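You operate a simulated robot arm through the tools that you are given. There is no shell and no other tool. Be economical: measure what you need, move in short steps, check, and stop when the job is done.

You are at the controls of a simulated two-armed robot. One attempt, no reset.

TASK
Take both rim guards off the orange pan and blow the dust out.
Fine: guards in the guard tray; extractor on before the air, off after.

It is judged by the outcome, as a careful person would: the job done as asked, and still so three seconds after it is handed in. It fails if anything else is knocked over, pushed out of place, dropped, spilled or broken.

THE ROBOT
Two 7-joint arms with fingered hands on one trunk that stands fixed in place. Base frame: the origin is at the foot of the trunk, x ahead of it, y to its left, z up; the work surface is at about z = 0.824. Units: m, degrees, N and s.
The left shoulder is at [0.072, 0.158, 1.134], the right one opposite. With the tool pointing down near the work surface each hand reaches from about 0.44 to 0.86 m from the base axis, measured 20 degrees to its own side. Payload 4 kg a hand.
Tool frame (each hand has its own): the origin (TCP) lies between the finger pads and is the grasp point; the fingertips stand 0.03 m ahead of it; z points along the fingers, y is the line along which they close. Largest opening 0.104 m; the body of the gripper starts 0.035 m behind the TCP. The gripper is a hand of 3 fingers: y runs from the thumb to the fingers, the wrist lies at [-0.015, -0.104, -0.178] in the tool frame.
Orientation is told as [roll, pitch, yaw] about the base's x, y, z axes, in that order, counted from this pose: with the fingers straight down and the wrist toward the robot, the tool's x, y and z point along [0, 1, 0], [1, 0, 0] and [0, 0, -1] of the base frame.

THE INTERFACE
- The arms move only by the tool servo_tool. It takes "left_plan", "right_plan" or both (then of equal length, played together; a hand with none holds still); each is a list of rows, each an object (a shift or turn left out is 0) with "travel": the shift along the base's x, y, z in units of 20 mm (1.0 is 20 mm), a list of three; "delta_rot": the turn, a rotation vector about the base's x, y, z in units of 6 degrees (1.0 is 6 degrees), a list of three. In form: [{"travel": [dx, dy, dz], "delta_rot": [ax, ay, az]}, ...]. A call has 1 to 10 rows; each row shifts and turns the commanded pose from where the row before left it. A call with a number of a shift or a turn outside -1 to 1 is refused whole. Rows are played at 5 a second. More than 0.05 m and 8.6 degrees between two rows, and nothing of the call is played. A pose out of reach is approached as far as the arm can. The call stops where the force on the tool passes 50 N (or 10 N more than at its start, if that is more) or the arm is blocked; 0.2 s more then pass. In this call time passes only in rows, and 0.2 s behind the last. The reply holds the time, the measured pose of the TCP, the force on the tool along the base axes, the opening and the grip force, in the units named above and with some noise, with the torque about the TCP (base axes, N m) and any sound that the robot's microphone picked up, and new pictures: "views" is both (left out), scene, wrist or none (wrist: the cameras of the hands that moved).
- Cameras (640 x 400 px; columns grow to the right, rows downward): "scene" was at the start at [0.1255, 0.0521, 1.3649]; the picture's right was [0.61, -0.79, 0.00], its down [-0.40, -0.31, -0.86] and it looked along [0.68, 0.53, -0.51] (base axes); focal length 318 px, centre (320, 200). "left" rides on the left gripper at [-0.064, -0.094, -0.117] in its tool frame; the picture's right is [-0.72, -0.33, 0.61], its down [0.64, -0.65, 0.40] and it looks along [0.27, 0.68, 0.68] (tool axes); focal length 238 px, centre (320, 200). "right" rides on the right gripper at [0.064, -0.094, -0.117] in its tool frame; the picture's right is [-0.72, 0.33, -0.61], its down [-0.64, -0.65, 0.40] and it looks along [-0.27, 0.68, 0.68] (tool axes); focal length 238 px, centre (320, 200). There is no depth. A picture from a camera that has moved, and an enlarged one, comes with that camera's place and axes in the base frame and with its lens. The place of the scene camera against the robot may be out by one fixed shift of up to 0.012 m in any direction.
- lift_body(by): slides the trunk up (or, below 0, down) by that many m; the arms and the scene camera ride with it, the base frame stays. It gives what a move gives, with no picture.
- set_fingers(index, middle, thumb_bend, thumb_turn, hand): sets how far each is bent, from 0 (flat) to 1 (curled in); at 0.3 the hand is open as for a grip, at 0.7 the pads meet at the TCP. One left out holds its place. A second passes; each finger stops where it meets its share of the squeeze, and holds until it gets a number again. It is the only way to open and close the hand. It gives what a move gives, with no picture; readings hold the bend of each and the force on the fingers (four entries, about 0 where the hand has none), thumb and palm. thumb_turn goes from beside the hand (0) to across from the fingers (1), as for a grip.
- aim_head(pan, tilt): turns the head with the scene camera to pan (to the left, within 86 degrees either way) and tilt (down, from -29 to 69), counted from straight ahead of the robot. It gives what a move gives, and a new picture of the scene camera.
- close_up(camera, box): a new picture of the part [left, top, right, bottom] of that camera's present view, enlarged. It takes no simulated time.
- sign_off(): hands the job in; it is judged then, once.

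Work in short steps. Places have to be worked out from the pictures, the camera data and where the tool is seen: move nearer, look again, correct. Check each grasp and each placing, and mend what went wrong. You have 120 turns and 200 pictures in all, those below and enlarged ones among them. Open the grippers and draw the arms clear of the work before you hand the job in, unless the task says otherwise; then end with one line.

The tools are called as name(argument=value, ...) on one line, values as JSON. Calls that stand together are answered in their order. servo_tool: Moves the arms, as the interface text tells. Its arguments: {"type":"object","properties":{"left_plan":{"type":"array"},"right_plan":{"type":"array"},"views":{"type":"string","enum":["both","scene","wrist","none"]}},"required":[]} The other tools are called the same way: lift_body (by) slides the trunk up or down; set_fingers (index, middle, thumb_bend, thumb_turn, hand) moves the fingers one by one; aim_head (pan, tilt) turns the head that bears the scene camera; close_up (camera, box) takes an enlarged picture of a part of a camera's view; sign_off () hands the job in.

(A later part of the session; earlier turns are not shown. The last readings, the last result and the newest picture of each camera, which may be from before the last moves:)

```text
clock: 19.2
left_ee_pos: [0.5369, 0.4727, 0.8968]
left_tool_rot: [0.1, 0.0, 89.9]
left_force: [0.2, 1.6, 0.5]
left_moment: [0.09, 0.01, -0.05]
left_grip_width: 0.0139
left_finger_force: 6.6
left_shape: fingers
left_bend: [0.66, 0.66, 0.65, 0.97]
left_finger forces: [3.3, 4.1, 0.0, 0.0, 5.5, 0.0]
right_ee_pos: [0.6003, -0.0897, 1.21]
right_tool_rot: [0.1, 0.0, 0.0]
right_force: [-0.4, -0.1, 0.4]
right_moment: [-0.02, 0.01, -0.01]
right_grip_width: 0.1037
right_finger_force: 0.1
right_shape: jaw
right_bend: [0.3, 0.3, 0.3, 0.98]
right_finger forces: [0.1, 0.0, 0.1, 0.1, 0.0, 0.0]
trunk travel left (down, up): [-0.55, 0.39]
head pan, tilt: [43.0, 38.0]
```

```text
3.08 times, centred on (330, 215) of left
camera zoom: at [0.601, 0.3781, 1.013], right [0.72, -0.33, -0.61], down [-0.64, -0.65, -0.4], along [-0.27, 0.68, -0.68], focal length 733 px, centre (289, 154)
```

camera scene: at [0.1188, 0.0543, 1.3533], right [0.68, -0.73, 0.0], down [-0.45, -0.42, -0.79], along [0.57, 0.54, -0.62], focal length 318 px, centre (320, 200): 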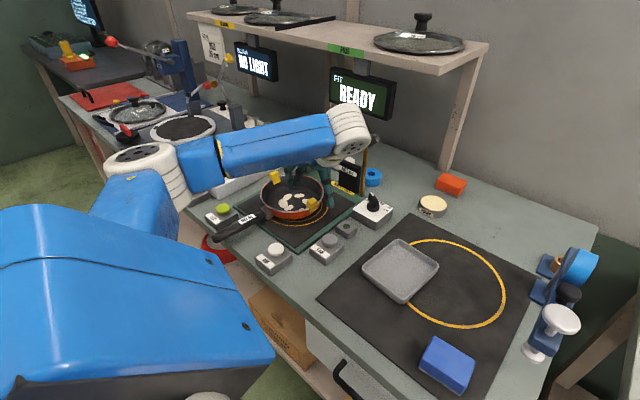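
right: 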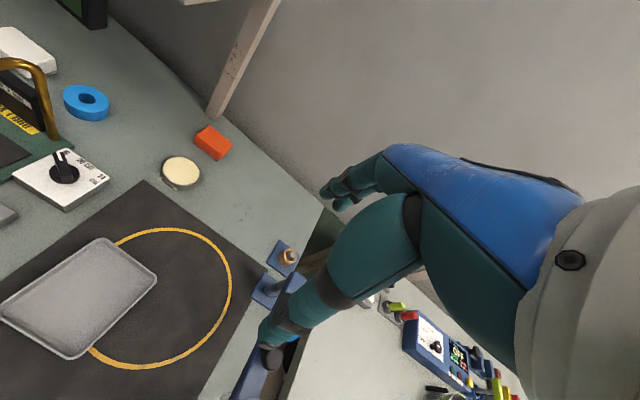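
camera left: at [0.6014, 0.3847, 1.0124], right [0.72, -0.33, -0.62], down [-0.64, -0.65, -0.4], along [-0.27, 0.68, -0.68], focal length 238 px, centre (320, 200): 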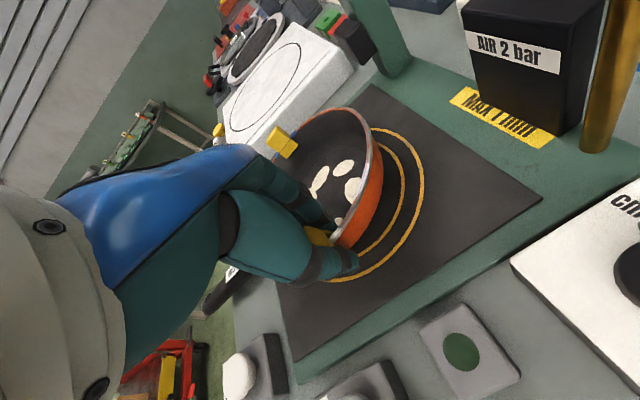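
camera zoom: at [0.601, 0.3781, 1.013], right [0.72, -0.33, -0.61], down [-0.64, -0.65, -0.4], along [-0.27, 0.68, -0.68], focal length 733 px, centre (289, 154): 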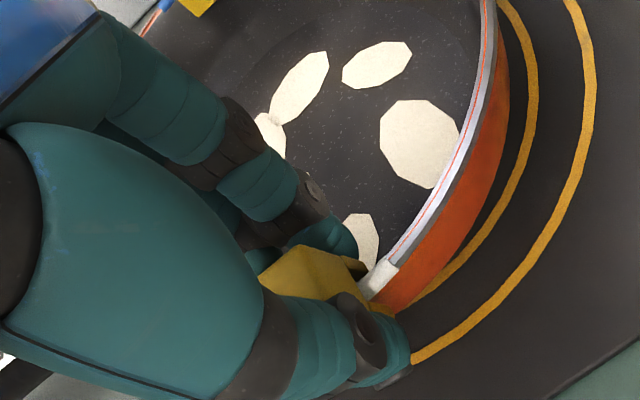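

Contact on both sides. I test-lift 8 mm and watch whether the pan follows.

servo_tool(left_plan=[{"travel": [0, 0, 0.2]}, {"travel": [0, 0, 0.2]}], views="none")

close_up(camera="scene", box=[270, 170, 350, 230])

```text
clock: 19.8
left_ee_pos: [0.5367, 0.471, 0.9036]
left_tool_rot: [0.1, 0.0, 90.0]
left_force: [0.7, -0.3, -0.1]
left_moment: [0.02, -0.02, -0.01]
left_grip_width: 0.0135
left_finger_force: 5.2
left_shape: fingers
left_bend: [0.66, 0.68, 0.65, 0.97]
left_finger forces: [3.1, 1.9, 0.0, 0.0, 5.3, 0.0]
right_ee_pos: [0.5991, -0.0927, 1.21]
right_tool_rot: [0.1, 0.0, 0.0]
right_force: [-0.6, 0.3, -0.4]
right_moment: [-0.01, 0.03, -0.01]
right_grip_width: 0.1039
right_finger_force: 0.2
right_shape: jaw
right_bend: [0.3, 0.3, 0.3, 0.98]
right_finger forces: [0.0, 0.0, 0.0, 0.0, 0.0, 0.0]
trunk travel left (down, up): [-0.55, 0.39]
head pan, tilt: [43.0, 38.0]
```

```text
6.67 times, centred on (310, 200) of scene
camera zoom: at [0.1181, 0.0535, 1.3534], right [0.68, -0.73, 0.0], down [-0.45, -0.42, -0.79], along [0.57, 0.54, -0.62], focal length 2122 px, centre (387, 200)
```

zoom: 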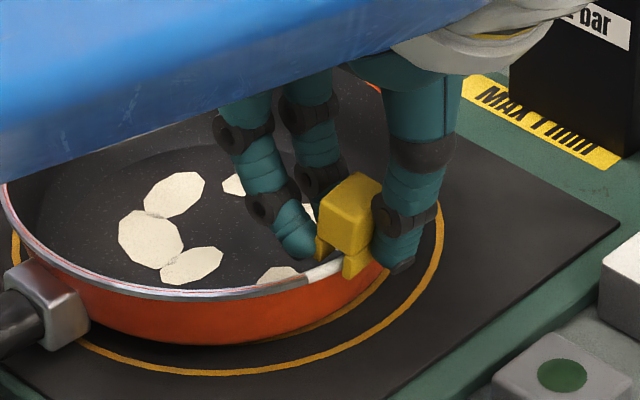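

The guard is sliding up off the rim while the pan stays put. I keep lifting.

servo_tool(left_plan=[{"travel": [0, 0, 0.4]}, {"travel": [0, 0, 0.5]}, {"travel": [0, 0, 0.6]}, {"travel": [0, 0, 1]}, {"travel": [0, 0, 1]}], views="wrist")

close_up(camera="scene", box=[250, 150, 350, 225])

```text
clock: 21.0
left_ee_pos: [0.5361, 0.4727, 0.9732]
left_tool_rot: [0.2, 0.0, 89.9]
left_force: [-0.4, 0.1, -0.2]
left_moment: [0.02, 0.01, 0.02]
left_grip_width: 0.0135
left_finger_force: 5.2
left_shape: fingers
left_bend: [0.66, 0.68, 0.65, 0.97]
left_finger forces: [3.3, 2.0, 0.0, 0.0, 5.2, 0.1]
right_ee_pos: [0.5993, -0.0919, 1.2096]
right_tool_rot: [0.1, 0.0, 0.0]
right_force: [0.8, 1.0, -0.7]
right_moment: [0.02, 0.0, -0.04]
right_grip_width: 0.1038
right_finger_force: 0.2
right_shape: jaw
right_bend: [0.3, 0.3, 0.3, 0.98]
right_finger forces: [0.0, 0.0, 0.0, 0.0, 0.0, 0.0]
trunk travel left (down, up): [-0.55, 0.39]
head pan, tilt: [43.0, 38.0]
camera left: at [0.6004, 0.3776, 1.0911], right [0.72, -0.33, -0.62], down [-0.64, -0.65, -0.4], along [-0.27, 0.68, -0.68], focal length 238 px, centre (320, 200)
```

left: 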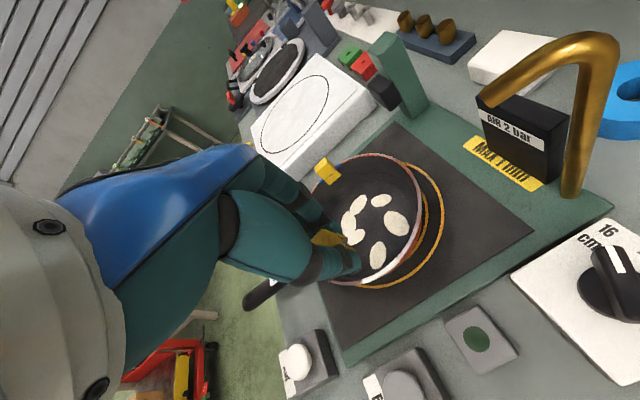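

```text
5.33 times, centred on (300, 188) of scene
camera zoom: at [0.1179, 0.0535, 1.3534], right [0.68, -0.73, 0.0], down [-0.45, -0.42, -0.79], along [0.57, 0.54, -0.62], focal length 1697 px, centre (427, 267)
```

zoom: 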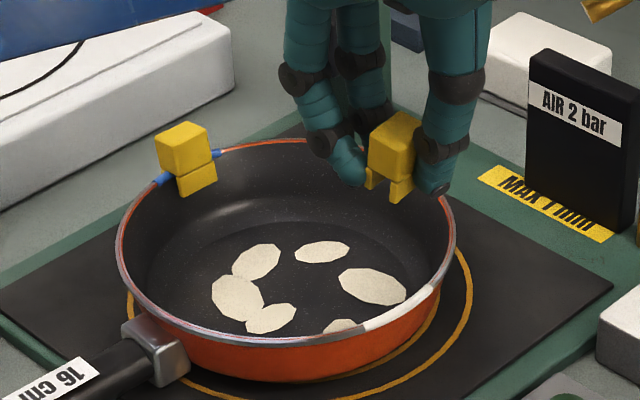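

Guard 1 is in hand and the pan is settled. I carry it over to the tray (centre ≈[0.55, 0.232]), moving sideways first.

servo_tool(left_plan=[{"travel": [0, 0, 1]}, {"travel": [0, -1, 0.4]}, {"travel": [0, -1, 0]}, {"travel": [0, -1, 0]}, {"travel": [0, -1, 0]}, {"travel": [0, -1, 0]}, {"travel": [0, -1, 0]}, {"travel": [0, -1, 0]}, {"travel": [0.4, -1, 0]}, {"travel": [0.5, -1, 0]}], views="none")

servo_tool(left_plan=[{"travel": [0.5, -1, 0]}, {"travel": [0.5, -1, 0]}, {"travel": [0, -1, 0]}], views="both")

```text
clock: 23.2
left_ee_pos: [0.5551, 0.2892, 1.0022]
left_tool_rot: [0.1, -0.1, 90.0]
left_force: [0.7, 0.2, 0.1]
left_moment: [0.02, -0.03, -0.01]
left_grip_width: 0.0133
left_finger_force: 4.9
left_shape: fingers
left_bend: [0.66, 0.68, 0.65, 0.97]
left_finger forces: [3.2, 1.8, 0.0, 0.0, 5.0, 0.0]
right_ee_pos: [0.6008, -0.092, 1.2093]
right_tool_rot: [0.2, 0.1, 0.0]
right_force: [-0.7, 0.0, 0.0]
right_moment: [-0.03, -0.01, 0.01]
right_grip_width: 0.1038
right_finger_force: 0.0
right_shape: jaw
right_bend: [0.3, 0.3, 0.3, 0.98]
right_finger forces: [0.0, 0.1, 0.1, 0.0, 0.0, 0.0]
trunk travel left (down, up): [-0.55, 0.39]
head pan, tilt: [43.0, 38.0]
```

```text
clock: 24.0
left_ee_pos: [0.5736, 0.2305, 1.0026]
left_tool_rot: [0.1, -0.1, 90.0]
left_force: [-0.4, -0.7, -0.1]
left_moment: [0.02, 0.0, 0.04]
left_grip_width: 0.0135
left_finger_force: 4.9
left_shape: fingers
left_bend: [0.66, 0.68, 0.65, 0.97]
left_finger forces: [3.3, 1.8, 0.1, 0.1, 5.1, 0.0]
right_ee_pos: [0.6012, -0.0938, 1.2098]
right_tool_rot: [0.1, 0.0, 0.0]
right_force: [-0.2, -0.3, -0.6]
right_moment: [-0.01, 0.0, -0.02]
right_grip_width: 0.1037
right_finger_force: 0.0
right_shape: jaw
right_bend: [0.3, 0.3, 0.3, 0.98]
right_finger forces: [0.0, 0.0, 0.1, 0.0, 0.0, 0.1]
trunk travel left (down, up): [-0.55, 0.39]
head pan, tilt: [43.0, 38.0]
camera scene: at [0.1185, 0.051, 1.3535], right [0.68, -0.73, 0.0], down [-0.45, -0.42, -0.79], along [0.57, 0.54, -0.62], focal length 318 px, centre (320, 200)
camera left: at [0.6384, 0.1356, 1.1197], right [0.72, -0.33, -0.61], down [-0.64, -0.65, -0.4], along [-0.27, 0.69, -0.68], focal length 238 px, centre (320, 200)
```

scene: 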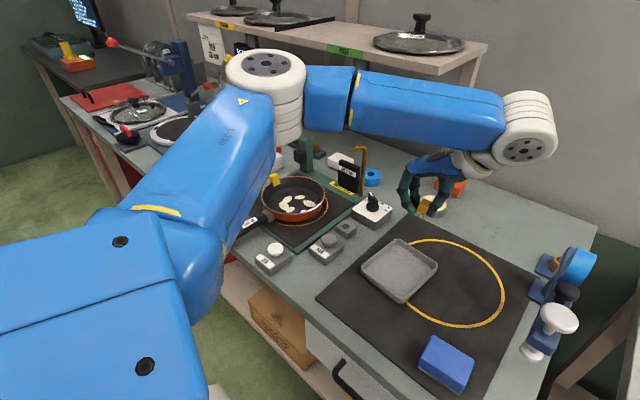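
left: 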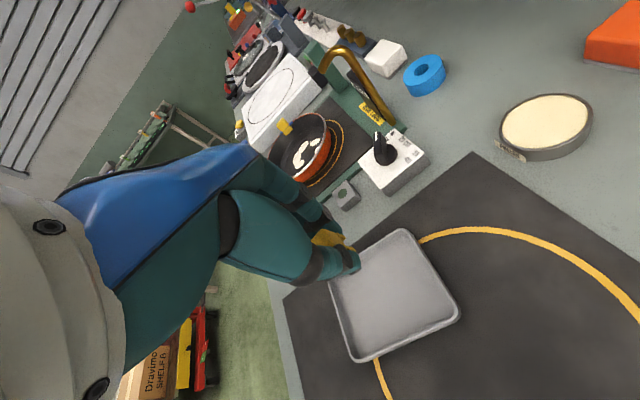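

The tray spans x≈0.485–0.606, y≈0.18–0.28; the guard is over its far half. I lower to z≈0.885.

servo_tool(left_plan=[{"travel": [0, 0, -1]}, {"travel": [0, 0, -1]}, {"travel": [0, 0, -1]}, {"travel": [0, 0, -1]}, {"travel": [0, 0, -1]}, {"travel": [0, 0, -0.8]}], views="wrist")

close_up(camera="scene", box=[340, 200, 460, 310])

```text
clock: 25.4
left_ee_pos: [0.5745, 0.2308, 0.8863]
left_tool_rot: [0.2, 0.1, 89.8]
left_force: [-0.5, 0.0, -0.1]
left_moment: [0.04, 0.0, -0.02]
left_grip_width: 0.0132
left_finger_force: 5.5
left_shape: fingers
left_bend: [0.66, 0.68, 0.65, 0.97]
left_finger forces: [3.2, 1.8, 0.1, 0.1, 5.1, 0.0]
right_ee_pos: [0.6009, -0.0934, 1.2101]
right_tool_rot: [0.1, 0.2, 0.0]
right_force: [0.4, 0.8, 0.4]
right_moment: [-0.01, -0.01, -0.02]
right_grip_width: 0.1036
right_finger_force: 0.1
right_shape: jaw
right_bend: [0.3, 0.3, 0.3, 0.98]
right_finger forces: [0.0, 0.1, 0.0, 0.0, 0.0, 0.0]
trunk travel left (down, up): [-0.55, 0.39]
head pan, tilt: [43.0, 38.0]
camera left: at [0.6394, 0.137, 1.0028], right [0.72, -0.33, -0.62], down [-0.64, -0.65, -0.4], along [-0.27, 0.68, -0.68], focal length 238 px, centre (320, 200)
```

left: 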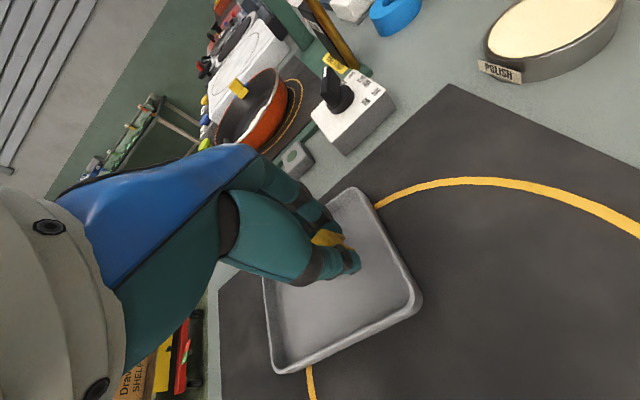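

```text
3.64 times, centred on (400, 255) of scene
camera zoom: at [0.1191, 0.0529, 1.3533], right [0.68, -0.73, 0.0], down [-0.45, -0.42, -0.79], along [0.57, 0.54, -0.62], focal length 1157 px, centre (29, 0)
```

zoom: 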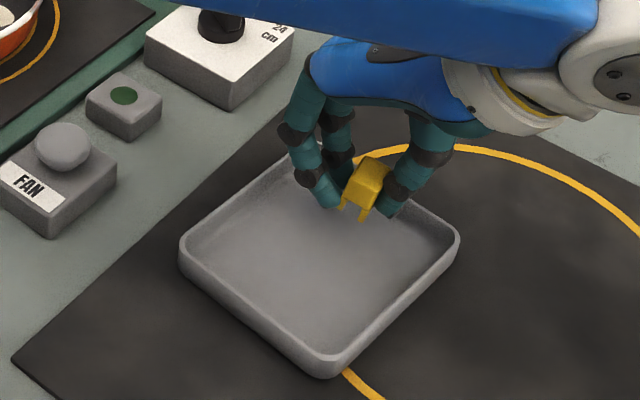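

Guard hangs just above the tray floor. I lower in small steps of a few millimetres.

servo_tool(left_plan=[{"travel": [0, 0, -0.3]}, {"travel": [0, 0, -0.3]}, {"travel": [0, 0, -0.3]}], views="none")

close_up(camera="scene", box=[340, 200, 460, 310])

```text
clock: 26.2
left_ee_pos: [0.575, 0.2303, 0.8673]
left_tool_rot: [0.0, 0.1, 89.9]
left_force: [0.6, 0.2, -0.3]
left_moment: [-0.02, 0.01, 0.0]
left_grip_width: 0.0131
left_finger_force: 5.0
left_shape: fingers
left_bend: [0.66, 0.68, 0.65, 0.97]
left_finger forces: [3.1, 1.8, 0.1, 0.0, 5.1, 0.0]
right_ee_pos: [0.6003, -0.0925, 1.2104]
right_tool_rot: [0.1, 0.0, 0.0]
right_force: [0.1, -0.1, -0.1]
right_moment: [0.0, 0.01, 0.01]
right_grip_width: 0.1037
right_finger_force: 0.0
right_shape: jaw
right_bend: [0.3, 0.3, 0.3, 0.98]
right_finger forces: [0.0, 0.1, 0.1, 0.0, 0.0, 0.0]
trunk travel left (down, up): [-0.55, 0.39]
head pan, tilt: [43.0, 38.0]
```

```text
3.64 times, centred on (400, 255) of scene
camera zoom: at [0.1189, 0.0527, 1.3534], right [0.68, -0.73, 0.0], down [-0.45, -0.42, -0.79], along [0.57, 0.54, -0.62], focal length 1157 px, centre (29, 0)
```

zoom: 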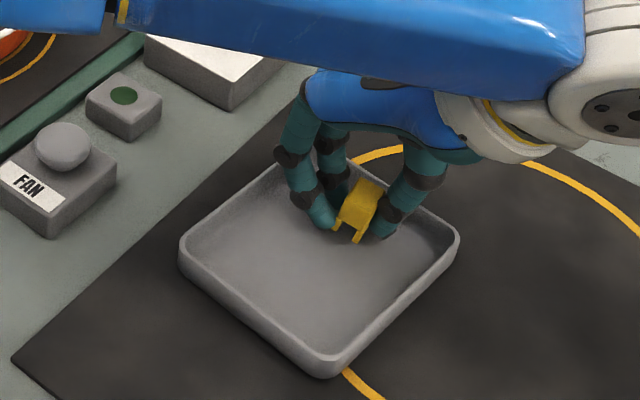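

No contact yet; a few more millimetres.

servo_tool(left_plan=[{"travel": [0, 0, -0.15]}, {"travel": [0, 0, -0.15]}], views="none")

servo_tool(left_plan=[{"travel": [0, 0, -0.1]}], views="wrist")

```text
clock: 26.8
left_ee_pos: [0.575, 0.2308, 0.8618]
left_tool_rot: [0.1, 0.1, 89.9]
left_force: [0.1, 0.3, 0.1]
left_moment: [0.01, -0.02, 0.02]
left_grip_width: 0.0133
left_finger_force: 4.3
left_shape: fingers
left_bend: [0.66, 0.68, 0.65, 0.97]
left_finger forces: [3.2, 1.8, 0.0, 0.0, 5.1, 0.0]
right_ee_pos: [0.6008, -0.0915, 1.2092]
right_tool_rot: [0.1, 0.2, 0.1]
right_force: [0.4, -0.2, -0.6]
right_moment: [0.0, -0.01, 0.01]
right_grip_width: 0.1034
right_finger_force: 0.1
right_shape: jaw
right_bend: [0.3, 0.3, 0.3, 0.98]
right_finger forces: [0.0, 0.0, 0.1, 0.1, 0.0, 0.0]
trunk travel left (down, up): [-0.55, 0.39]
head pan, tilt: [43.0, 38.0]
```

```text
clock: 27.2
left_ee_pos: [0.576, 0.2308, 0.8597]
left_tool_rot: [0.0, 0.1, 90.0]
left_force: [-0.8, 1.0, 3.4]
left_moment: [-0.03, 0.0, -0.03]
left_grip_width: 0.0133
left_finger_force: 6.1
left_shape: fingers
left_bend: [0.66, 0.68, 0.66, 0.97]
left_finger forces: [3.4, 2.4, 0.0, 0.0, 6.0, 0.0]
right_ee_pos: [0.5995, -0.0929, 1.2101]
right_tool_rot: [0.0, 0.0, 0.0]
right_force: [-0.1, -0.7, -0.7]
right_moment: [0.03, 0.0, 0.0]
right_grip_width: 0.1037
right_finger_force: 0.1
right_shape: jaw
right_bend: [0.3, 0.3, 0.3, 0.98]
right_finger forces: [0.0, 0.0, 0.0, 0.0, 0.0, 0.1]
trunk travel left (down, up): [-0.55, 0.39]
head pan, tilt: [43.0, 38.0]
camera left: at [0.6394, 0.1364, 0.9776], right [0.72, -0.33, -0.61], down [-0.64, -0.65, -0.4], along [-0.27, 0.68, -0.68], focal length 238 px, centre (320, 200)
```

left: 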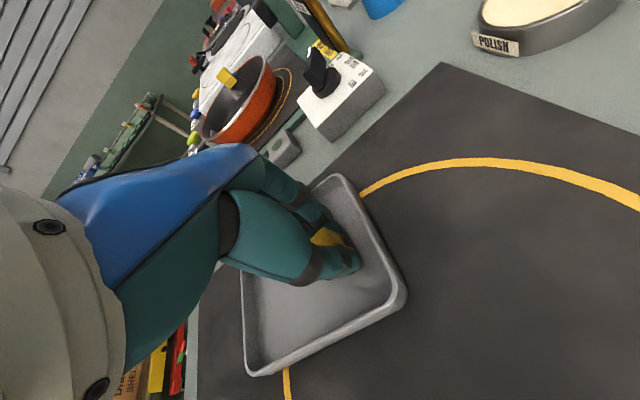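

Contact with the tray floor (3.4 N). I release gently and lift straight up.

set_fingers(hand="left", index=0.52, middle=0.52, thumb_bend=0.52)

servo_tool(left_plan=[{"travel": [0, 0, 0.5]}, {"travel": [0, 0, 1]}, {"travel": [0, 0, 1]}, {"travel": [0, 0, 1]}, {"travel": [0, 0, 1]}, {"travel": [0, 0, 1]}, {"travel": [0, 0, 1]}], views="wrist")

close_up(camera="scene", box=[340, 200, 460, 310])

```text
clock: 28.2
left_ee_pos: [0.5743, 0.2289, 0.8613]
left_tool_rot: [-0.1, -0.1, 89.9]
left_force: [2.1, -2.8, 13.3]
left_moment: [0.29, -0.08, -0.06]
left_grip_width: 0.046
left_finger_force: 6.3
left_shape: fingers
left_bend: [0.53, 0.54, 0.52, 0.97]
left_finger forces: [5.7, 6.9, 0.0, 0.0, 0.0, 0.0]
right_ee_pos: [0.5994, -0.0939, 1.2106]
right_tool_rot: [0.2, 0.1, -0.1]
right_force: [0.6, 0.0, 0.2]
right_moment: [0.0, -0.03, 0.0]
right_grip_width: 0.1037
right_finger_force: 0.0
right_shape: jaw
right_bend: [0.3, 0.3, 0.3, 0.98]
right_finger forces: [0.0, 0.1, 0.1, 0.0, 0.0, 0.0]
trunk travel left (down, up): [-0.55, 0.39]
head pan, tilt: [43.0, 38.0]
```

```text
clock: 29.8
left_ee_pos: [0.5742, 0.2322, 0.9915]
left_tool_rot: [0.1, -0.1, 90.0]
left_force: [-0.3, 0.0, -0.4]
left_moment: [-0.03, 0.0, -0.01]
left_grip_width: 0.0463
left_finger_force: 0.1
left_shape: fingers
left_bend: [0.52, 0.52, 0.52, 0.97]
left_finger forces: [0.2, 0.0, 0.0, 0.0, 0.0, 0.0]
right_ee_pos: [0.6, -0.0916, 1.2107]
right_tool_rot: [0.1, 0.0, 0.0]
right_force: [0.7, -0.2, -0.2]
right_moment: [0.04, -0.01, 0.0]
right_grip_width: 0.1039
right_finger_force: 0.1
right_shape: jaw
right_bend: [0.3, 0.3, 0.3, 0.98]
right_finger forces: [0.0, 0.1, 0.1, 0.0, 0.0, 0.0]
trunk travel left (down, up): [-0.55, 0.39]
head pan, tilt: [43.0, 38.0]
camera left: at [0.6393, 0.1376, 1.1082], right [0.72, -0.33, -0.62], down [-0.64, -0.65, -0.4], along [-0.27, 0.68, -0.68], focal length 238 px, centre (320, 200)
```

left: 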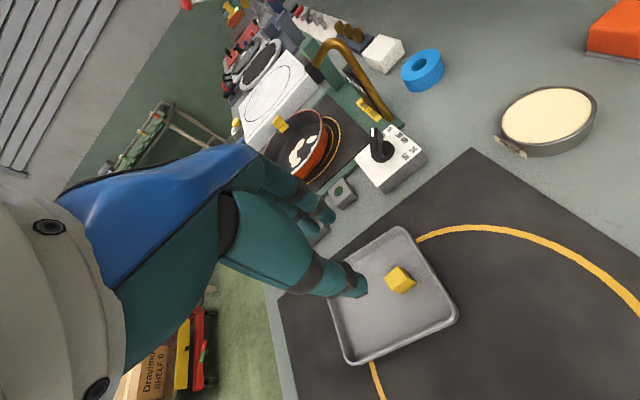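

```text
3.64 times, centred on (400, 255) of scene
camera zoom: at [0.1183, 0.0523, 1.3534], right [0.68, -0.73, 0.0], down [-0.45, -0.42, -0.79], along [0.57, 0.54, -0.62], focal length 1157 px, centre (29, 0)
```

zoom: 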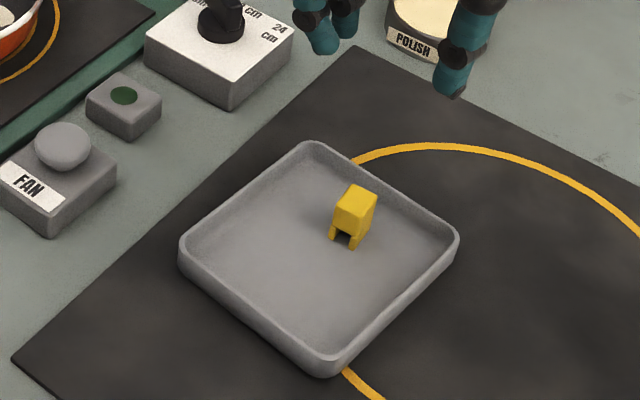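

Guard 1 stands in the tray. I go back over the pan to the second guard (≈[0.55, 0.62]).

servo_tool(left_plan=[{"travel": [-0.8, 0.6, 0.5]}, {"travel": [-0.8, 1, 0]}, {"travel": [0, 1, 0]}, {"travel": [0, 1, 0]}, {"travel": [0, 1, 0]}, {"travel": [0, 1, 0]}, {"travel": [0, 1, 0]}, {"travel": [0, 1, 0]}, {"travel": [0, 1, 0]}, {"travel": [0, 1, 0]}], views="none")

servo_tool(left_plan=[{"travel": [0, 1, 0]}, {"travel": [0, 1, 0]}, {"travel": [0, 1, 0]}, {"travel": [0, 1, 0]}, {"travel": [0, 1, 0]}, {"travel": [0, 1, 0]}, {"travel": [0, 1, 0]}, {"travel": [0, 1, 0]}], views="both")

close_up(camera="scene", box=[240, 150, 340, 225])

close_up(camera="left", box=[260, 150, 420, 300])

```text
clock: 32.0
left_ee_pos: [0.5414, 0.4238, 0.9982]
left_tool_rot: [0.1, 0.0, 89.9]
left_force: [0.2, 0.6, -0.2]
left_moment: [-0.01, 0.0, -0.04]
left_grip_width: 0.046
left_finger_force: 0.0
left_shape: fingers
left_bend: [0.52, 0.52, 0.52, 0.97]
left_finger forces: [0.0, 0.0, 0.0, 0.0, 0.1, 0.0]
right_ee_pos: [0.5992, -0.0908, 1.2109]
right_tool_rot: [-0.1, 0.1, 0.0]
right_force: [0.1, 0.0, -0.2]
right_moment: [-0.01, 0.03, 0.0]
right_grip_width: 0.1032
right_finger_force: 0.0
right_shape: jaw
right_bend: [0.3, 0.3, 0.3, 0.98]
right_finger forces: [0.0, 0.0, 0.1, 0.0, 0.0, 0.1]
trunk travel left (down, up): [-0.55, 0.39]
head pan, tilt: [43.0, 38.0]
```

```text
clock: 33.8
left_ee_pos: [0.5445, 0.5853, 1.0001]
left_tool_rot: [0.1, 0.0, 89.9]
left_force: [0.6, 0.4, 0.1]
left_moment: [0.0, 0.0, -0.04]
left_grip_width: 0.0463
left_finger_force: 0.1
left_shape: fingers
left_bend: [0.52, 0.52, 0.52, 0.97]
left_finger forces: [0.0, 0.1, 0.0, 0.1, 0.0, 0.1]
right_ee_pos: [0.6003, -0.0915, 1.2101]
right_tool_rot: [0.0, 0.1, 0.1]
right_force: [0.2, -0.8, 0.1]
right_moment: [-0.01, 0.0, -0.04]
right_grip_width: 0.1036
right_finger_force: 0.0
right_shape: jaw
right_bend: [0.3, 0.3, 0.3, 0.98]
right_finger forces: [0.0, 0.0, 0.0, 0.0, 0.1, 0.1]
trunk travel left (down, up): [-0.55, 0.39]
head pan, tilt: [43.0, 38.0]
camera scene: at [0.1183, 0.055, 1.3533], right [0.68, -0.73, 0.0], down [-0.45, -0.42, -0.79], along [0.57, 0.54, -0.62], focal length 318 px, centre (320, 200)
camera left: at [0.6082, 0.4908, 1.1177], right [0.72, -0.33, -0.61], down [-0.64, -0.65, -0.4], along [-0.27, 0.68, -0.68], focal length 238 px, centre (320, 200)
```

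scene: 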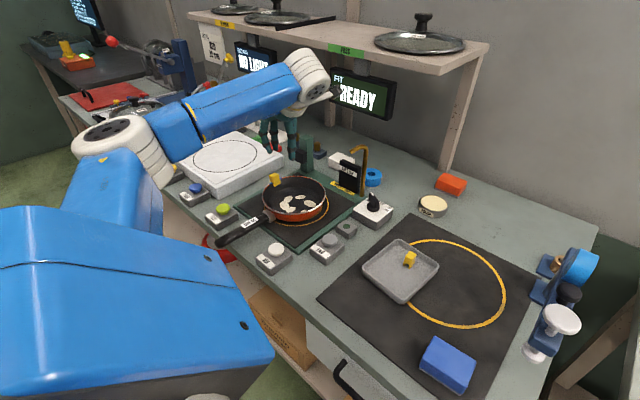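
left: 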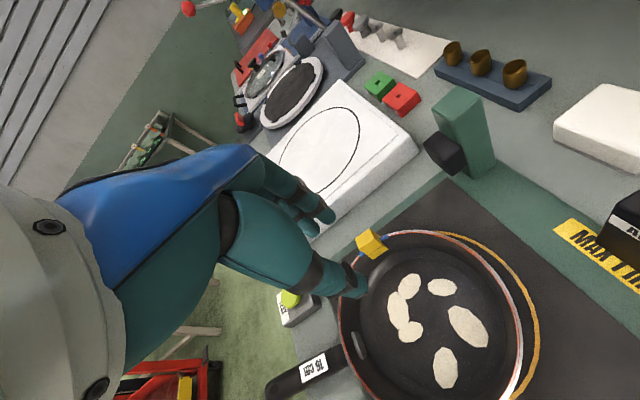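

```text
5.33 times, centred on (290, 188) of scene
camera zoom: at [0.1183, 0.055, 1.3533], right [0.68, -0.73, 0.0], down [-0.45, -0.42, -0.79], along [0.57, 0.54, -0.62], focal length 1697 px, centre (480, 267)
```

zoom: 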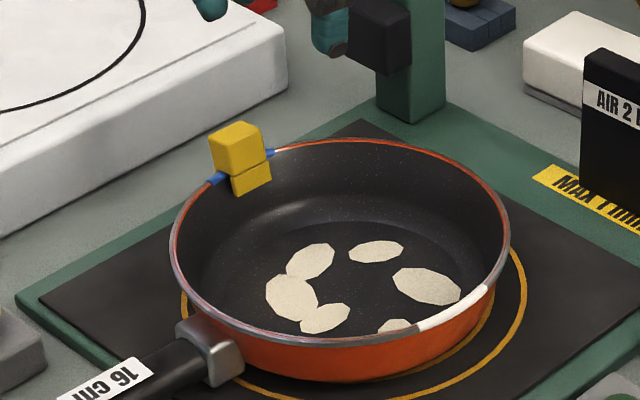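

```text
2.67 times, centred on (340, 225) of left
camera zoom: at [0.6082, 0.4908, 1.1177], right [0.72, -0.33, -0.61], down [-0.64, -0.65, -0.4], along [-0.27, 0.68, -0.68], focal length 636 px, centre (267, 133)
```

zoom: 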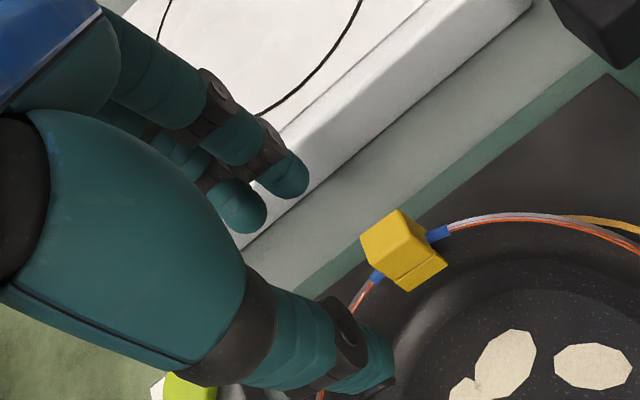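

Both cameras put guard 2's cube at ≈[0.544, 0.627, 0.876], clear of the scan plate. I align, go down to 0.935 and check.

servo_tool(left_plan=[{"travel": [0, 1, 0]}, {"travel": [0, 1, 0]}, {"travel": [0, 0.1, -1]}, {"travel": [0, 0, -1]}, {"travel": [0, 0, -1]}, {"travel": [0, 0, -0.3]}], views="none")

set_fingers(hand="left", index=0.48, middle=0.48, thumb_bend=0.48)

close_up(camera="left", box=[260, 130, 420, 280])

close_up(camera="scene", box=[240, 140, 340, 215])

```text
clock: 35.2
left_ee_pos: [0.5431, 0.6237, 0.9316]
left_tool_rot: [0.1, 0.1, 89.9]
left_force: [0.8, 0.2, 0.8]
left_moment: [-0.02, 0.0, 0.0]
left_grip_width: 0.0464
left_finger_force: 0.1
left_shape: fingers
left_bend: [0.52, 0.52, 0.52, 0.97]
left_finger forces: [0.1, 0.0, 0.0, 0.0, 0.0, 0.0]
right_ee_pos: [0.6004, -0.0915, 1.2102]
right_tool_rot: [0.1, 0.1, -0.1]
right_force: [0.6, -0.5, -0.2]
right_moment: [0.01, -0.02, 0.02]
right_grip_width: 0.1037
right_finger_force: 0.1
right_shape: jaw
right_bend: [0.3, 0.3, 0.3, 0.98]
right_finger forces: [0.1, 0.1, 0.1, 0.0, 0.1, 0.0]
trunk travel left (down, up): [-0.55, 0.39]
head pan, tilt: [43.0, 38.0]
```

```text
clock: 36.2
left_ee_pos: [0.5424, 0.6243, 0.9334]
left_tool_rot: [0.0, 0.0, 89.9]
left_force: [-0.2, 0.3, -0.7]
left_moment: [0.01, -0.01, -0.03]
left_grip_width: 0.0569
left_finger_force: 0.1
left_shape: fingers
left_bend: [0.48, 0.48, 0.48, 0.97]
left_finger forces: [0.0, 0.0, 0.0, 0.0, 0.0, 0.1]
right_ee_pos: [0.6006, -0.0912, 1.2095]
right_tool_rot: [0.0, 0.2, 0.0]
right_force: [0.3, 0.2, -0.2]
right_moment: [0.01, -0.01, -0.01]
right_grip_width: 0.1037
right_finger_force: 0.1
right_shape: jaw
right_bend: [0.3, 0.3, 0.3, 0.98]
right_finger forces: [0.0, 0.0, 0.0, 0.0, 0.0, 0.1]
trunk travel left (down, up): [-0.55, 0.39]
head pan, tilt: [43.0, 38.0]
```

```text
2.67 times, centred on (340, 205) of left
camera zoom: at [0.6063, 0.5301, 1.0494], right [0.72, -0.33, -0.62], down [-0.64, -0.65, -0.4], along [-0.27, 0.68, -0.68], focal length 636 px, centre (267, 187)
```

zoom: 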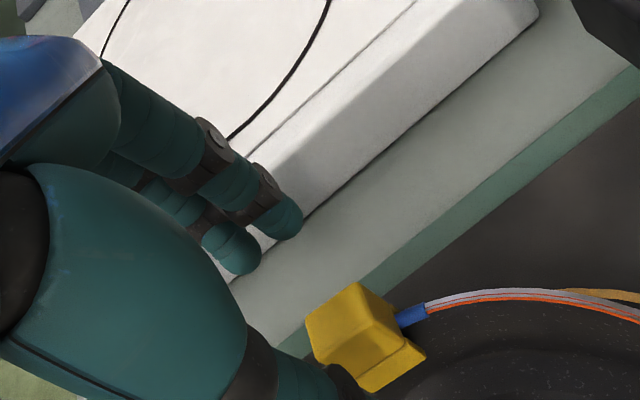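

```text
5.33 times, centred on (290, 178) of scene
camera zoom: at [0.1183, 0.0544, 1.3533], right [0.68, -0.73, 0.0], down [-0.45, -0.42, -0.79], along [0.57, 0.54, -0.62], focal length 1697 px, centre (480, 320)
```

zoom: 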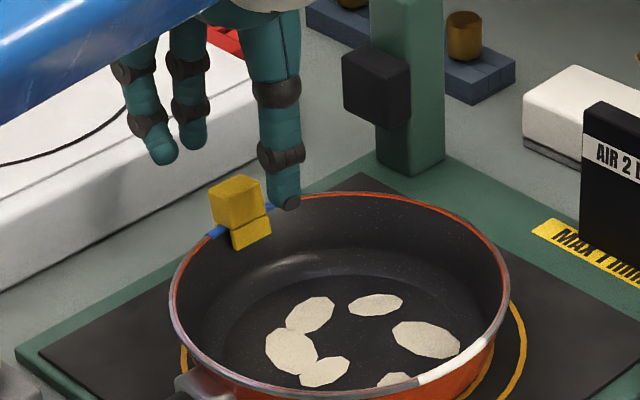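

The cube is at y≈0.630, 6 mm further; I correct and descend to z≈0.897, then close partway.

servo_tool(left_plan=[{"travel": [0, 0.3, -0.6]}, {"travel": [0, 0, -0.6]}, {"travel": [0, 0, -0.6]}], views="none")

set_fingers(hand="left", index=0.62, middle=0.62, thumb_bend=0.62)

close_up(camera="left", box=[260, 130, 420, 280])

close_up(camera="scene", box=[240, 140, 340, 215])

```text
clock: 37.0
left_ee_pos: [0.5422, 0.6315, 0.8952]
left_tool_rot: [0.2, 0.0, 90.0]
left_force: [0.2, 0.1, 0.6]
left_moment: [-0.01, 0.01, 0.0]
left_grip_width: 0.057
left_finger_force: 0.1
left_shape: fingers
left_bend: [0.48, 0.48, 0.48, 0.97]
left_finger forces: [0.0, 0.1, 0.1, 0.0, 0.0, 0.0]
right_ee_pos: [0.6004, -0.0898, 1.2104]
right_tool_rot: [0.0, 0.2, 0.0]
right_force: [0.2, 0.2, 0.1]
right_moment: [0.0, 0.01, 0.0]
right_grip_width: 0.1035
right_finger_force: 0.0
right_shape: jaw
right_bend: [0.3, 0.3, 0.3, 0.98]
right_finger forces: [0.0, 0.1, 0.1, 0.0, 0.0, 0.1]
trunk travel left (down, up): [-0.55, 0.39]
head pan, tilt: [43.0, 38.0]
```

```text
clock: 38.0
left_ee_pos: [0.5419, 0.6309, 0.8957]
left_tool_rot: [0.0, 0.0, 89.9]
left_force: [-0.5, -1.0, 0.0]
left_moment: [-0.05, -0.01, -0.03]
left_grip_width: 0.0239
left_finger_force: 1.1
left_shape: fingers
left_bend: [0.62, 0.62, 0.6, 0.98]
left_finger forces: [0.0, 0.0, 0.1, 0.1, 1.2, 0.1]
right_ee_pos: [0.5989, -0.0922, 1.2102]
right_tool_rot: [-0.1, -0.1, 0.0]
right_force: [-1.2, -0.4, 0.6]
right_moment: [-0.02, 0.0, 0.01]
right_grip_width: 0.1035
right_finger_force: 0.1
right_shape: jaw
right_bend: [0.3, 0.3, 0.3, 0.98]
right_finger forces: [0.0, 0.1, 0.0, 0.0, 0.0, 0.0]
trunk travel left (down, up): [-0.55, 0.39]
head pan, tilt: [43.0, 38.0]
```

```text
2.67 times, centred on (340, 205) of left
camera zoom: at [0.6064, 0.5364, 1.0134], right [0.72, -0.33, -0.62], down [-0.64, -0.65, -0.4], along [-0.27, 0.68, -0.68], focal length 636 px, centre (267, 187)
```

zoom: 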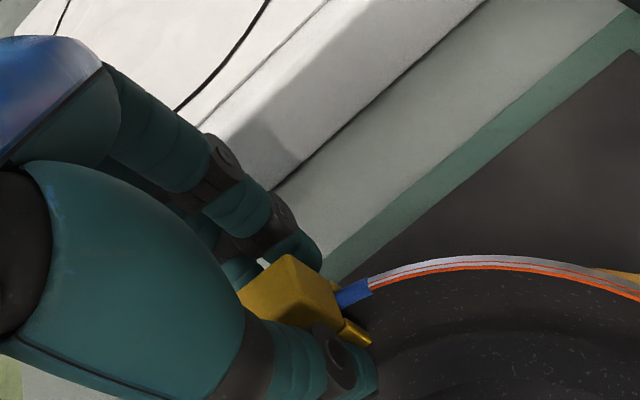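

```text
5.33 times, centred on (290, 178) of scene
camera zoom: at [0.1183, 0.054, 1.3533], right [0.68, -0.73, 0.0], down [-0.45, -0.42, -0.79], along [0.57, 0.54, -0.62], focal length 1697 px, centre (480, 320)
```

zoom: 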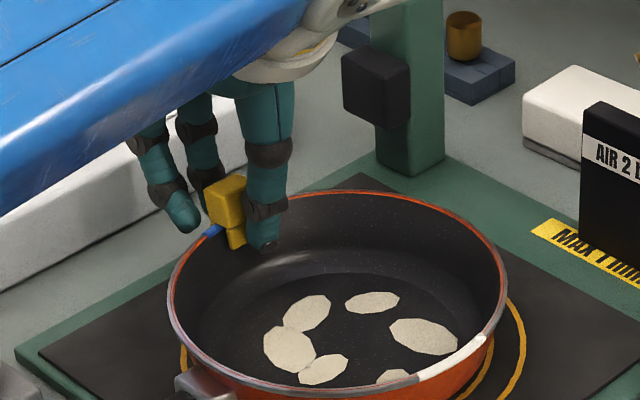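

The thumb just touches; I bring the two fingers in to meet it, then firm up.

set_fingers(hand="left", index=0.7, middle=0.7)

set_fingers(hand="left", thumb_bend=0.68)

servo_tool(left_plan=[{"travel": [0, 0, 0.2]}, {"travel": [0, 0, 0.2]}], views="none")

close_up(camera="scene", box=[240, 140, 340, 215])

```text
clock: 39.0
left_ee_pos: [0.5416, 0.6307, 0.8964]
left_tool_rot: [0.1, -0.1, 89.9]
left_force: [-1.1, 0.0, -0.8]
left_moment: [-0.02, -0.01, 0.0]
left_grip_width: 0.0155
left_finger_force: 1.8
left_shape: fingers
left_bend: [0.69, 0.69, 0.6, 0.98]
left_finger forces: [1.1, 0.9, 0.0, 0.0, 1.7, 0.1]
right_ee_pos: [0.6008, -0.0909, 1.2102]
right_tool_rot: [-0.1, 0.0, 0.0]
right_force: [0.0, -0.9, 0.0]
right_moment: [0.01, 0.0, -0.01]
right_grip_width: 0.1035
right_finger_force: 0.2
right_shape: jaw
right_bend: [0.3, 0.3, 0.3, 0.98]
right_finger forces: [0.0, 0.0, 0.0, 0.0, 0.0, 0.0]
trunk travel left (down, up): [-0.55, 0.39]
head pan, tilt: [43.0, 38.0]
```

```text
clock: 40.0
left_ee_pos: [0.5426, 0.6315, 0.8963]
left_tool_rot: [0.1, 0.0, 89.8]
left_force: [-0.4, -1.2, -1.2]
left_moment: [-0.04, 0.02, -0.05]
left_grip_width: 0.0139
left_finger_force: 4.7
left_shape: fingers
left_bend: [0.68, 0.69, 0.63, 0.98]
left_finger forces: [1.8, 1.7, 0.1, 0.1, 4.5, 0.0]
right_ee_pos: [0.5995, -0.0916, 1.2102]
right_tool_rot: [0.1, 0.0, 0.0]
right_force: [-0.1, -0.3, 0.8]
right_moment: [-0.01, -0.02, -0.02]
right_grip_width: 0.1038
right_finger_force: 0.0
right_shape: jaw
right_bend: [0.3, 0.3, 0.3, 0.98]
right_finger forces: [0.1, 0.0, 0.1, 0.0, 0.0, 0.0]
trunk travel left (down, up): [-0.55, 0.39]
head pan, tilt: [43.0, 38.0]
```

```text
clock: 40.6
left_ee_pos: [0.5419, 0.6316, 0.9055]
left_tool_rot: [0.1, 0.0, 90.0]
left_force: [-1.0, -1.0, -1.9]
left_moment: [0.01, -0.05, -0.07]
left_grip_width: 0.0138
left_finger_force: 4.1
left_shape: fingers
left_bend: [0.68, 0.69, 0.63, 0.98]
left_finger forces: [1.7, 1.8, 0.0, 0.0, 4.3, 0.1]
right_ee_pos: [0.6003, -0.0913, 1.2106]
right_tool_rot: [-0.1, 0.0, 0.0]
right_force: [-0.5, 0.1, -0.5]
right_moment: [-0.02, -0.01, 0.0]
right_grip_width: 0.1037
right_finger_force: 0.2
right_shape: jaw
right_bend: [0.3, 0.3, 0.3, 0.98]
right_finger forces: [0.0, 0.0, 0.1, 0.0, 0.0, 0.0]
trunk travel left (down, up): [-0.55, 0.39]
head pan, tilt: [43.0, 38.0]
```

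```text
5.33 times, centred on (290, 178) of scene
camera zoom: at [0.1184, 0.0544, 1.3533], right [0.68, -0.73, 0.0], down [-0.45, -0.42, -0.79], along [0.57, 0.54, -0.62], focal length 1697 px, centre (480, 320)
```

zoom: 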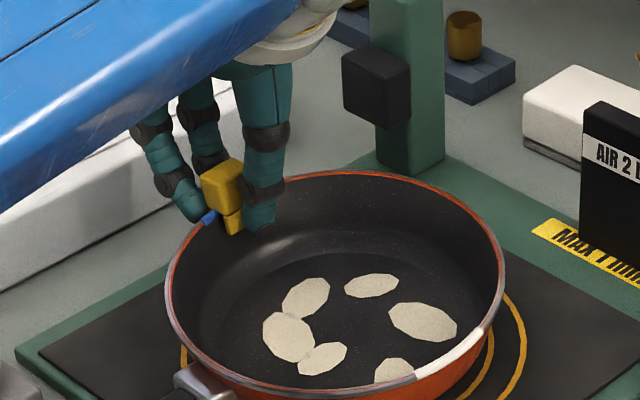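

The pan's left side is lifting with it, so the fingertips are again squeezing the clip. I set it back down, open and regrip 7 mm higher, on the cube only.

servo_tool(left_plan=[{"travel": [0, 0, -0.2]}, {"travel": [0, 0, -0.2]}], views="none")

set_fingers(hand="left", index=0.54, middle=0.54, thumb_bend=0.54)

servo_tool(left_plan=[{"travel": [0, -0.1, 0.4]}], views="none")

close_up(camera="scene", box=[240, 150, 320, 210])

close_up(camera="left", box=[260, 150, 400, 280])

```text
clock: 41.2
left_ee_pos: [0.5424, 0.6318, 0.8981]
left_tool_rot: [0.0, 0.0, 90.0]
left_force: [0.6, 0.9, -1.0]
left_moment: [0.03, 0.01, -0.02]
left_grip_width: 0.0135
left_finger_force: 4.1
left_shape: fingers
left_bend: [0.67, 0.68, 0.63, 0.97]
left_finger forces: [2.7, 2.1, 0.0, 0.0, 3.6, 0.1]
right_ee_pos: [0.5994, -0.0908, 1.2095]
right_tool_rot: [0.0, 0.1, 0.0]
right_force: [-0.2, 0.1, 0.2]
right_moment: [0.03, 0.02, 0.0]
right_grip_width: 0.1039
right_finger_force: 0.0
right_shape: jaw
right_bend: [0.3, 0.3, 0.3, 0.98]
right_finger forces: [0.0, 0.0, 0.1, 0.0, 0.0, 0.0]
trunk travel left (down, up): [-0.55, 0.39]
head pan, tilt: [43.0, 38.0]
```

```text
clock: 42.2
left_ee_pos: [0.5432, 0.6313, 0.8969]
left_tool_rot: [0.1, 0.0, 90.0]
left_force: [-0.2, -0.8, -0.4]
left_moment: [0.01, 0.03, 0.0]
left_grip_width: 0.0411
left_finger_force: 0.1
left_shape: fingers
left_bend: [0.54, 0.54, 0.54, 0.97]
left_finger forces: [0.0, 0.0, 0.0, 0.1, 0.0, 0.1]
right_ee_pos: [0.5993, -0.091, 1.2111]
right_tool_rot: [0.0, 0.0, 0.0]
right_force: [-0.5, 0.3, 0.5]
right_moment: [-0.02, -0.02, 0.0]
right_grip_width: 0.1036
right_finger_force: 0.1
right_shape: jaw
right_bend: [0.3, 0.3, 0.3, 0.98]
right_finger forces: [0.0, 0.0, 0.1, 0.1, 0.0, 0.0]
trunk travel left (down, up): [-0.55, 0.39]
head pan, tilt: [43.0, 38.0]
```

```text
clock: 42.6
left_ee_pos: [0.5434, 0.631, 0.9058]
left_tool_rot: [0.2, 0.0, 89.9]
left_force: [0.7, -0.3, -0.5]
left_moment: [0.0, 0.03, 0.0]
left_grip_width: 0.0409
left_finger_force: 0.1
left_shape: fingers
left_bend: [0.54, 0.54, 0.54, 0.97]
left_finger forces: [0.0, 0.0, 0.1, 0.0, 0.0, 0.0]
right_ee_pos: [0.6, -0.0924, 1.2101]
right_tool_rot: [0.0, 0.1, 0.0]
right_force: [0.6, 0.6, 0.3]
right_moment: [-0.01, 0.0, 0.0]
right_grip_width: 0.104
right_finger_force: 0.0
right_shape: jaw
right_bend: [0.3, 0.3, 0.3, 0.98]
right_finger forces: [0.0, 0.1, 0.0, 0.0, 0.0, 0.0]
trunk travel left (down, up): [-0.55, 0.39]
head pan, tilt: [43.0, 38.0]
```

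```text
6.67 times, centred on (280, 180) of scene
camera zoom: at [0.1182, 0.0542, 1.3533], right [0.68, -0.73, 0.0], down [-0.45, -0.42, -0.79], along [0.57, 0.54, -0.62], focal length 2122 px, centre (587, 333)
```

zoom: 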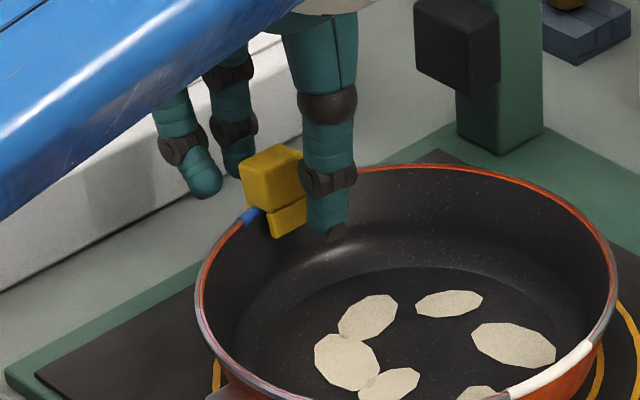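

```text
3.08 times, centred on (330, 215) of left
camera zoom: at [0.607, 0.5352, 1.0223], right [0.72, -0.33, -0.62], down [-0.64, -0.65, -0.4], along [-0.27, 0.68, -0.68], focal length 733 px, centre (289, 154)
```

zoom: 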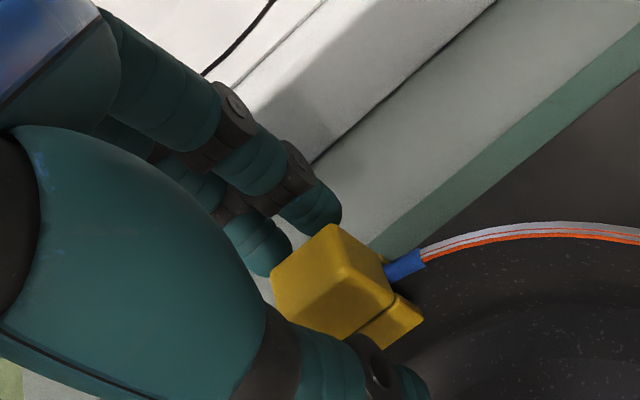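

I shift 3 mm toward the cube centre and close at this higher level.

servo_tool(left_plan=[{"travel": [0, 0.1, 0.05]}], views="none")

set_fingers(hand="left", index=0.66, middle=0.66, thumb_bend=0.64)

set_fingers(hand="left", index=0.71, middle=0.71, thumb_bend=0.69)

servo_tool(left_plan=[{"travel": [0, 0, 0.2]}, {"travel": [0, 0, 0.2]}], views="none")

close_up(camera="scene", box=[240, 150, 320, 210])

```text
clock: 43.0
left_ee_pos: [0.5428, 0.6328, 0.9053]
left_tool_rot: [0.1, 0.0, 89.8]
left_force: [-0.7, 0.5, -0.1]
left_moment: [0.01, 0.0, -0.01]
left_grip_width: 0.0413
left_finger_force: 0.0
left_shape: fingers
left_bend: [0.54, 0.54, 0.54, 0.97]
left_finger forces: [0.1, 0.0, 0.0, 0.0, 0.1, 0.1]
right_ee_pos: [0.6009, -0.0918, 1.2087]
right_tool_rot: [0.0, 0.2, 0.0]
right_force: [-0.1, -0.3, 0.2]
right_moment: [0.03, 0.02, 0.0]
right_grip_width: 0.1036
right_finger_force: 0.1
right_shape: jaw
right_bend: [0.3, 0.3, 0.3, 0.98]
right_finger forces: [0.1, 0.0, 0.0, 0.0, 0.0, 0.0]
trunk travel left (down, up): [-0.55, 0.39]
head pan, tilt: [43.0, 38.0]
```

```text
clock: 44.0
left_ee_pos: [0.543, 0.6313, 0.9059]
left_tool_rot: [0.0, 0.0, 90.1]
left_force: [0.2, 1.4, -0.3]
left_moment: [-0.02, 0.01, 0.0]
left_grip_width: 0.0158
left_finger_force: 0.7
left_shape: fingers
left_bend: [0.65, 0.65, 0.63, 0.97]
left_finger forces: [0.9, 0.4, 0.1, 0.1, 0.4, 0.0]
right_ee_pos: [0.6011, -0.0908, 1.21]
right_tool_rot: [0.0, 0.0, -0.1]
right_force: [0.3, 0.2, -0.4]
right_moment: [0.0, -0.01, 0.01]
right_grip_width: 0.1038
right_finger_force: 0.0
right_shape: jaw
right_bend: [0.3, 0.3, 0.3, 0.98]
right_finger forces: [0.1, 0.0, 0.1, 0.0, 0.0, 0.1]
trunk travel left (down, up): [-0.55, 0.39]
head pan, tilt: [43.0, 38.0]
```

```text
clock: 45.0
left_ee_pos: [0.5429, 0.6316, 0.9052]
left_tool_rot: [0.1, 0.0, 90.0]
left_force: [-0.2, 1.4, -0.4]
left_moment: [0.0, -0.02, 0.0]
left_grip_width: 0.0132
left_finger_force: 6.0
left_shape: fingers
left_bend: [0.66, 0.68, 0.64, 0.97]
left_finger forces: [4.6, 2.7, 0.0, 0.1, 5.7, 0.0]
right_ee_pos: [0.599, -0.0913, 1.2089]
right_tool_rot: [0.0, 0.1, 0.0]
right_force: [-0.9, 0.5, -0.5]
right_moment: [-0.01, -0.02, 0.03]
right_grip_width: 0.1037
right_finger_force: 0.0
right_shape: jaw
right_bend: [0.3, 0.3, 0.3, 0.98]
right_finger forces: [0.0, 0.0, 0.0, 0.1, 0.0, 0.0]
trunk travel left (down, up): [-0.55, 0.39]
head pan, tilt: [43.0, 38.0]
```

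```text
clock: 45.6
left_ee_pos: [0.5427, 0.6311, 0.913]
left_tool_rot: [0.2, 0.1, 89.9]
left_force: [-1.4, -1.1, -2.4]
left_moment: [-0.11, 0.0, -0.05]
left_grip_width: 0.0131
left_finger_force: 5.7
left_shape: fingers
left_bend: [0.66, 0.68, 0.64, 0.97]
left_finger forces: [3.2, 2.5, 0.1, 0.0, 6.2, 0.0]
right_ee_pos: [0.6005, -0.0919, 1.2102]
right_tool_rot: [0.1, 0.1, 0.0]
right_force: [-0.1, -0.2, -1.0]
right_moment: [0.0, 0.01, 0.0]
right_grip_width: 0.1036
right_finger_force: 0.1
right_shape: jaw
right_bend: [0.3, 0.3, 0.3, 0.98]
right_finger forces: [0.1, 0.0, 0.0, 0.0, 0.0, 0.0]
trunk travel left (down, up): [-0.55, 0.39]
head pan, tilt: [43.0, 38.0]
```

```text
6.67 times, centred on (280, 180) of scene
camera zoom: at [0.1185, 0.0543, 1.3533], right [0.68, -0.73, 0.0], down [-0.45, -0.42, -0.79], along [0.57, 0.54, -0.62], focal length 2122 px, centre (587, 333)
```

zoom: 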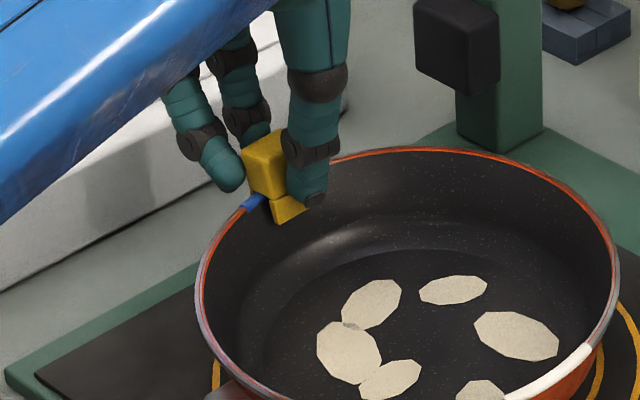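

The clip grips the rim tightly and the pan tips instead. I set it back down and rock the guard about the rim (±12°) to work it loose.

servo_tool(left_plan=[{"travel": [0, 0, -0.2]}, {"travel": [0, 0, -0.2]}, {"travel": [0, -0.2, 0], "delta_rot": [1, 0, 0]}, {"travel": [0, -0.2, 0], "delta_rot": [1, 0, 0]}, {"travel": [0, -0.2, 0], "delta_rot": [1, 0, 0]}], views="none")

close_up(camera="scene", box=[240, 150, 320, 210])

```text
clock: 46.8
left_ee_pos: [0.5428, 0.6192, 0.9071]
left_tool_rot: [0.1, -18.1, 89.8]
left_force: [0.7, 0.5, 0.9]
left_moment: [-0.17, -0.02, -0.03]
left_grip_width: 0.0146
left_finger_force: 9.0
left_shape: fingers
left_bend: [0.63, 0.69, 0.66, 0.97]
left_finger forces: [8.0, 2.0, 0.0, 0.0, 8.2, 0.0]
right_ee_pos: [0.6009, -0.0913, 1.2104]
right_tool_rot: [0.0, 0.1, 0.1]
right_force: [-0.3, 0.2, -0.4]
right_moment: [0.0, 0.0, 0.02]
right_grip_width: 0.1036
right_finger_force: 0.0
right_shape: jaw
right_bend: [0.3, 0.3, 0.3, 0.98]
right_finger forces: [0.0, 0.0, 0.1, 0.0, 0.0, 0.0]
trunk travel left (down, up): [-0.55, 0.39]
head pan, tilt: [43.0, 38.0]
```

```text
6.67 times, centred on (280, 180) of scene
camera zoom: at [0.1185, 0.0546, 1.3533], right [0.68, -0.73, 0.0], down [-0.45, -0.42, -0.79], along [0.57, 0.54, -0.62], focal length 2122 px, centre (587, 333)
```

zoom: 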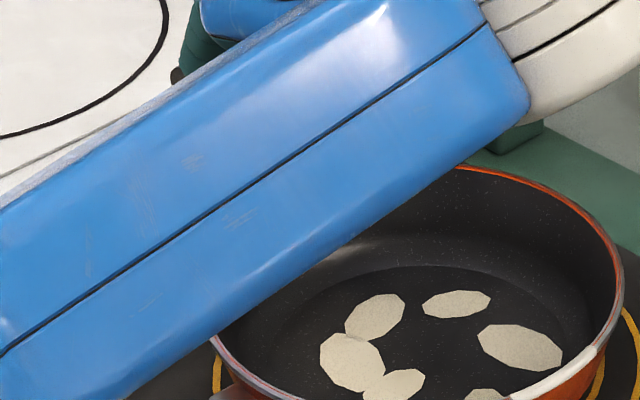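

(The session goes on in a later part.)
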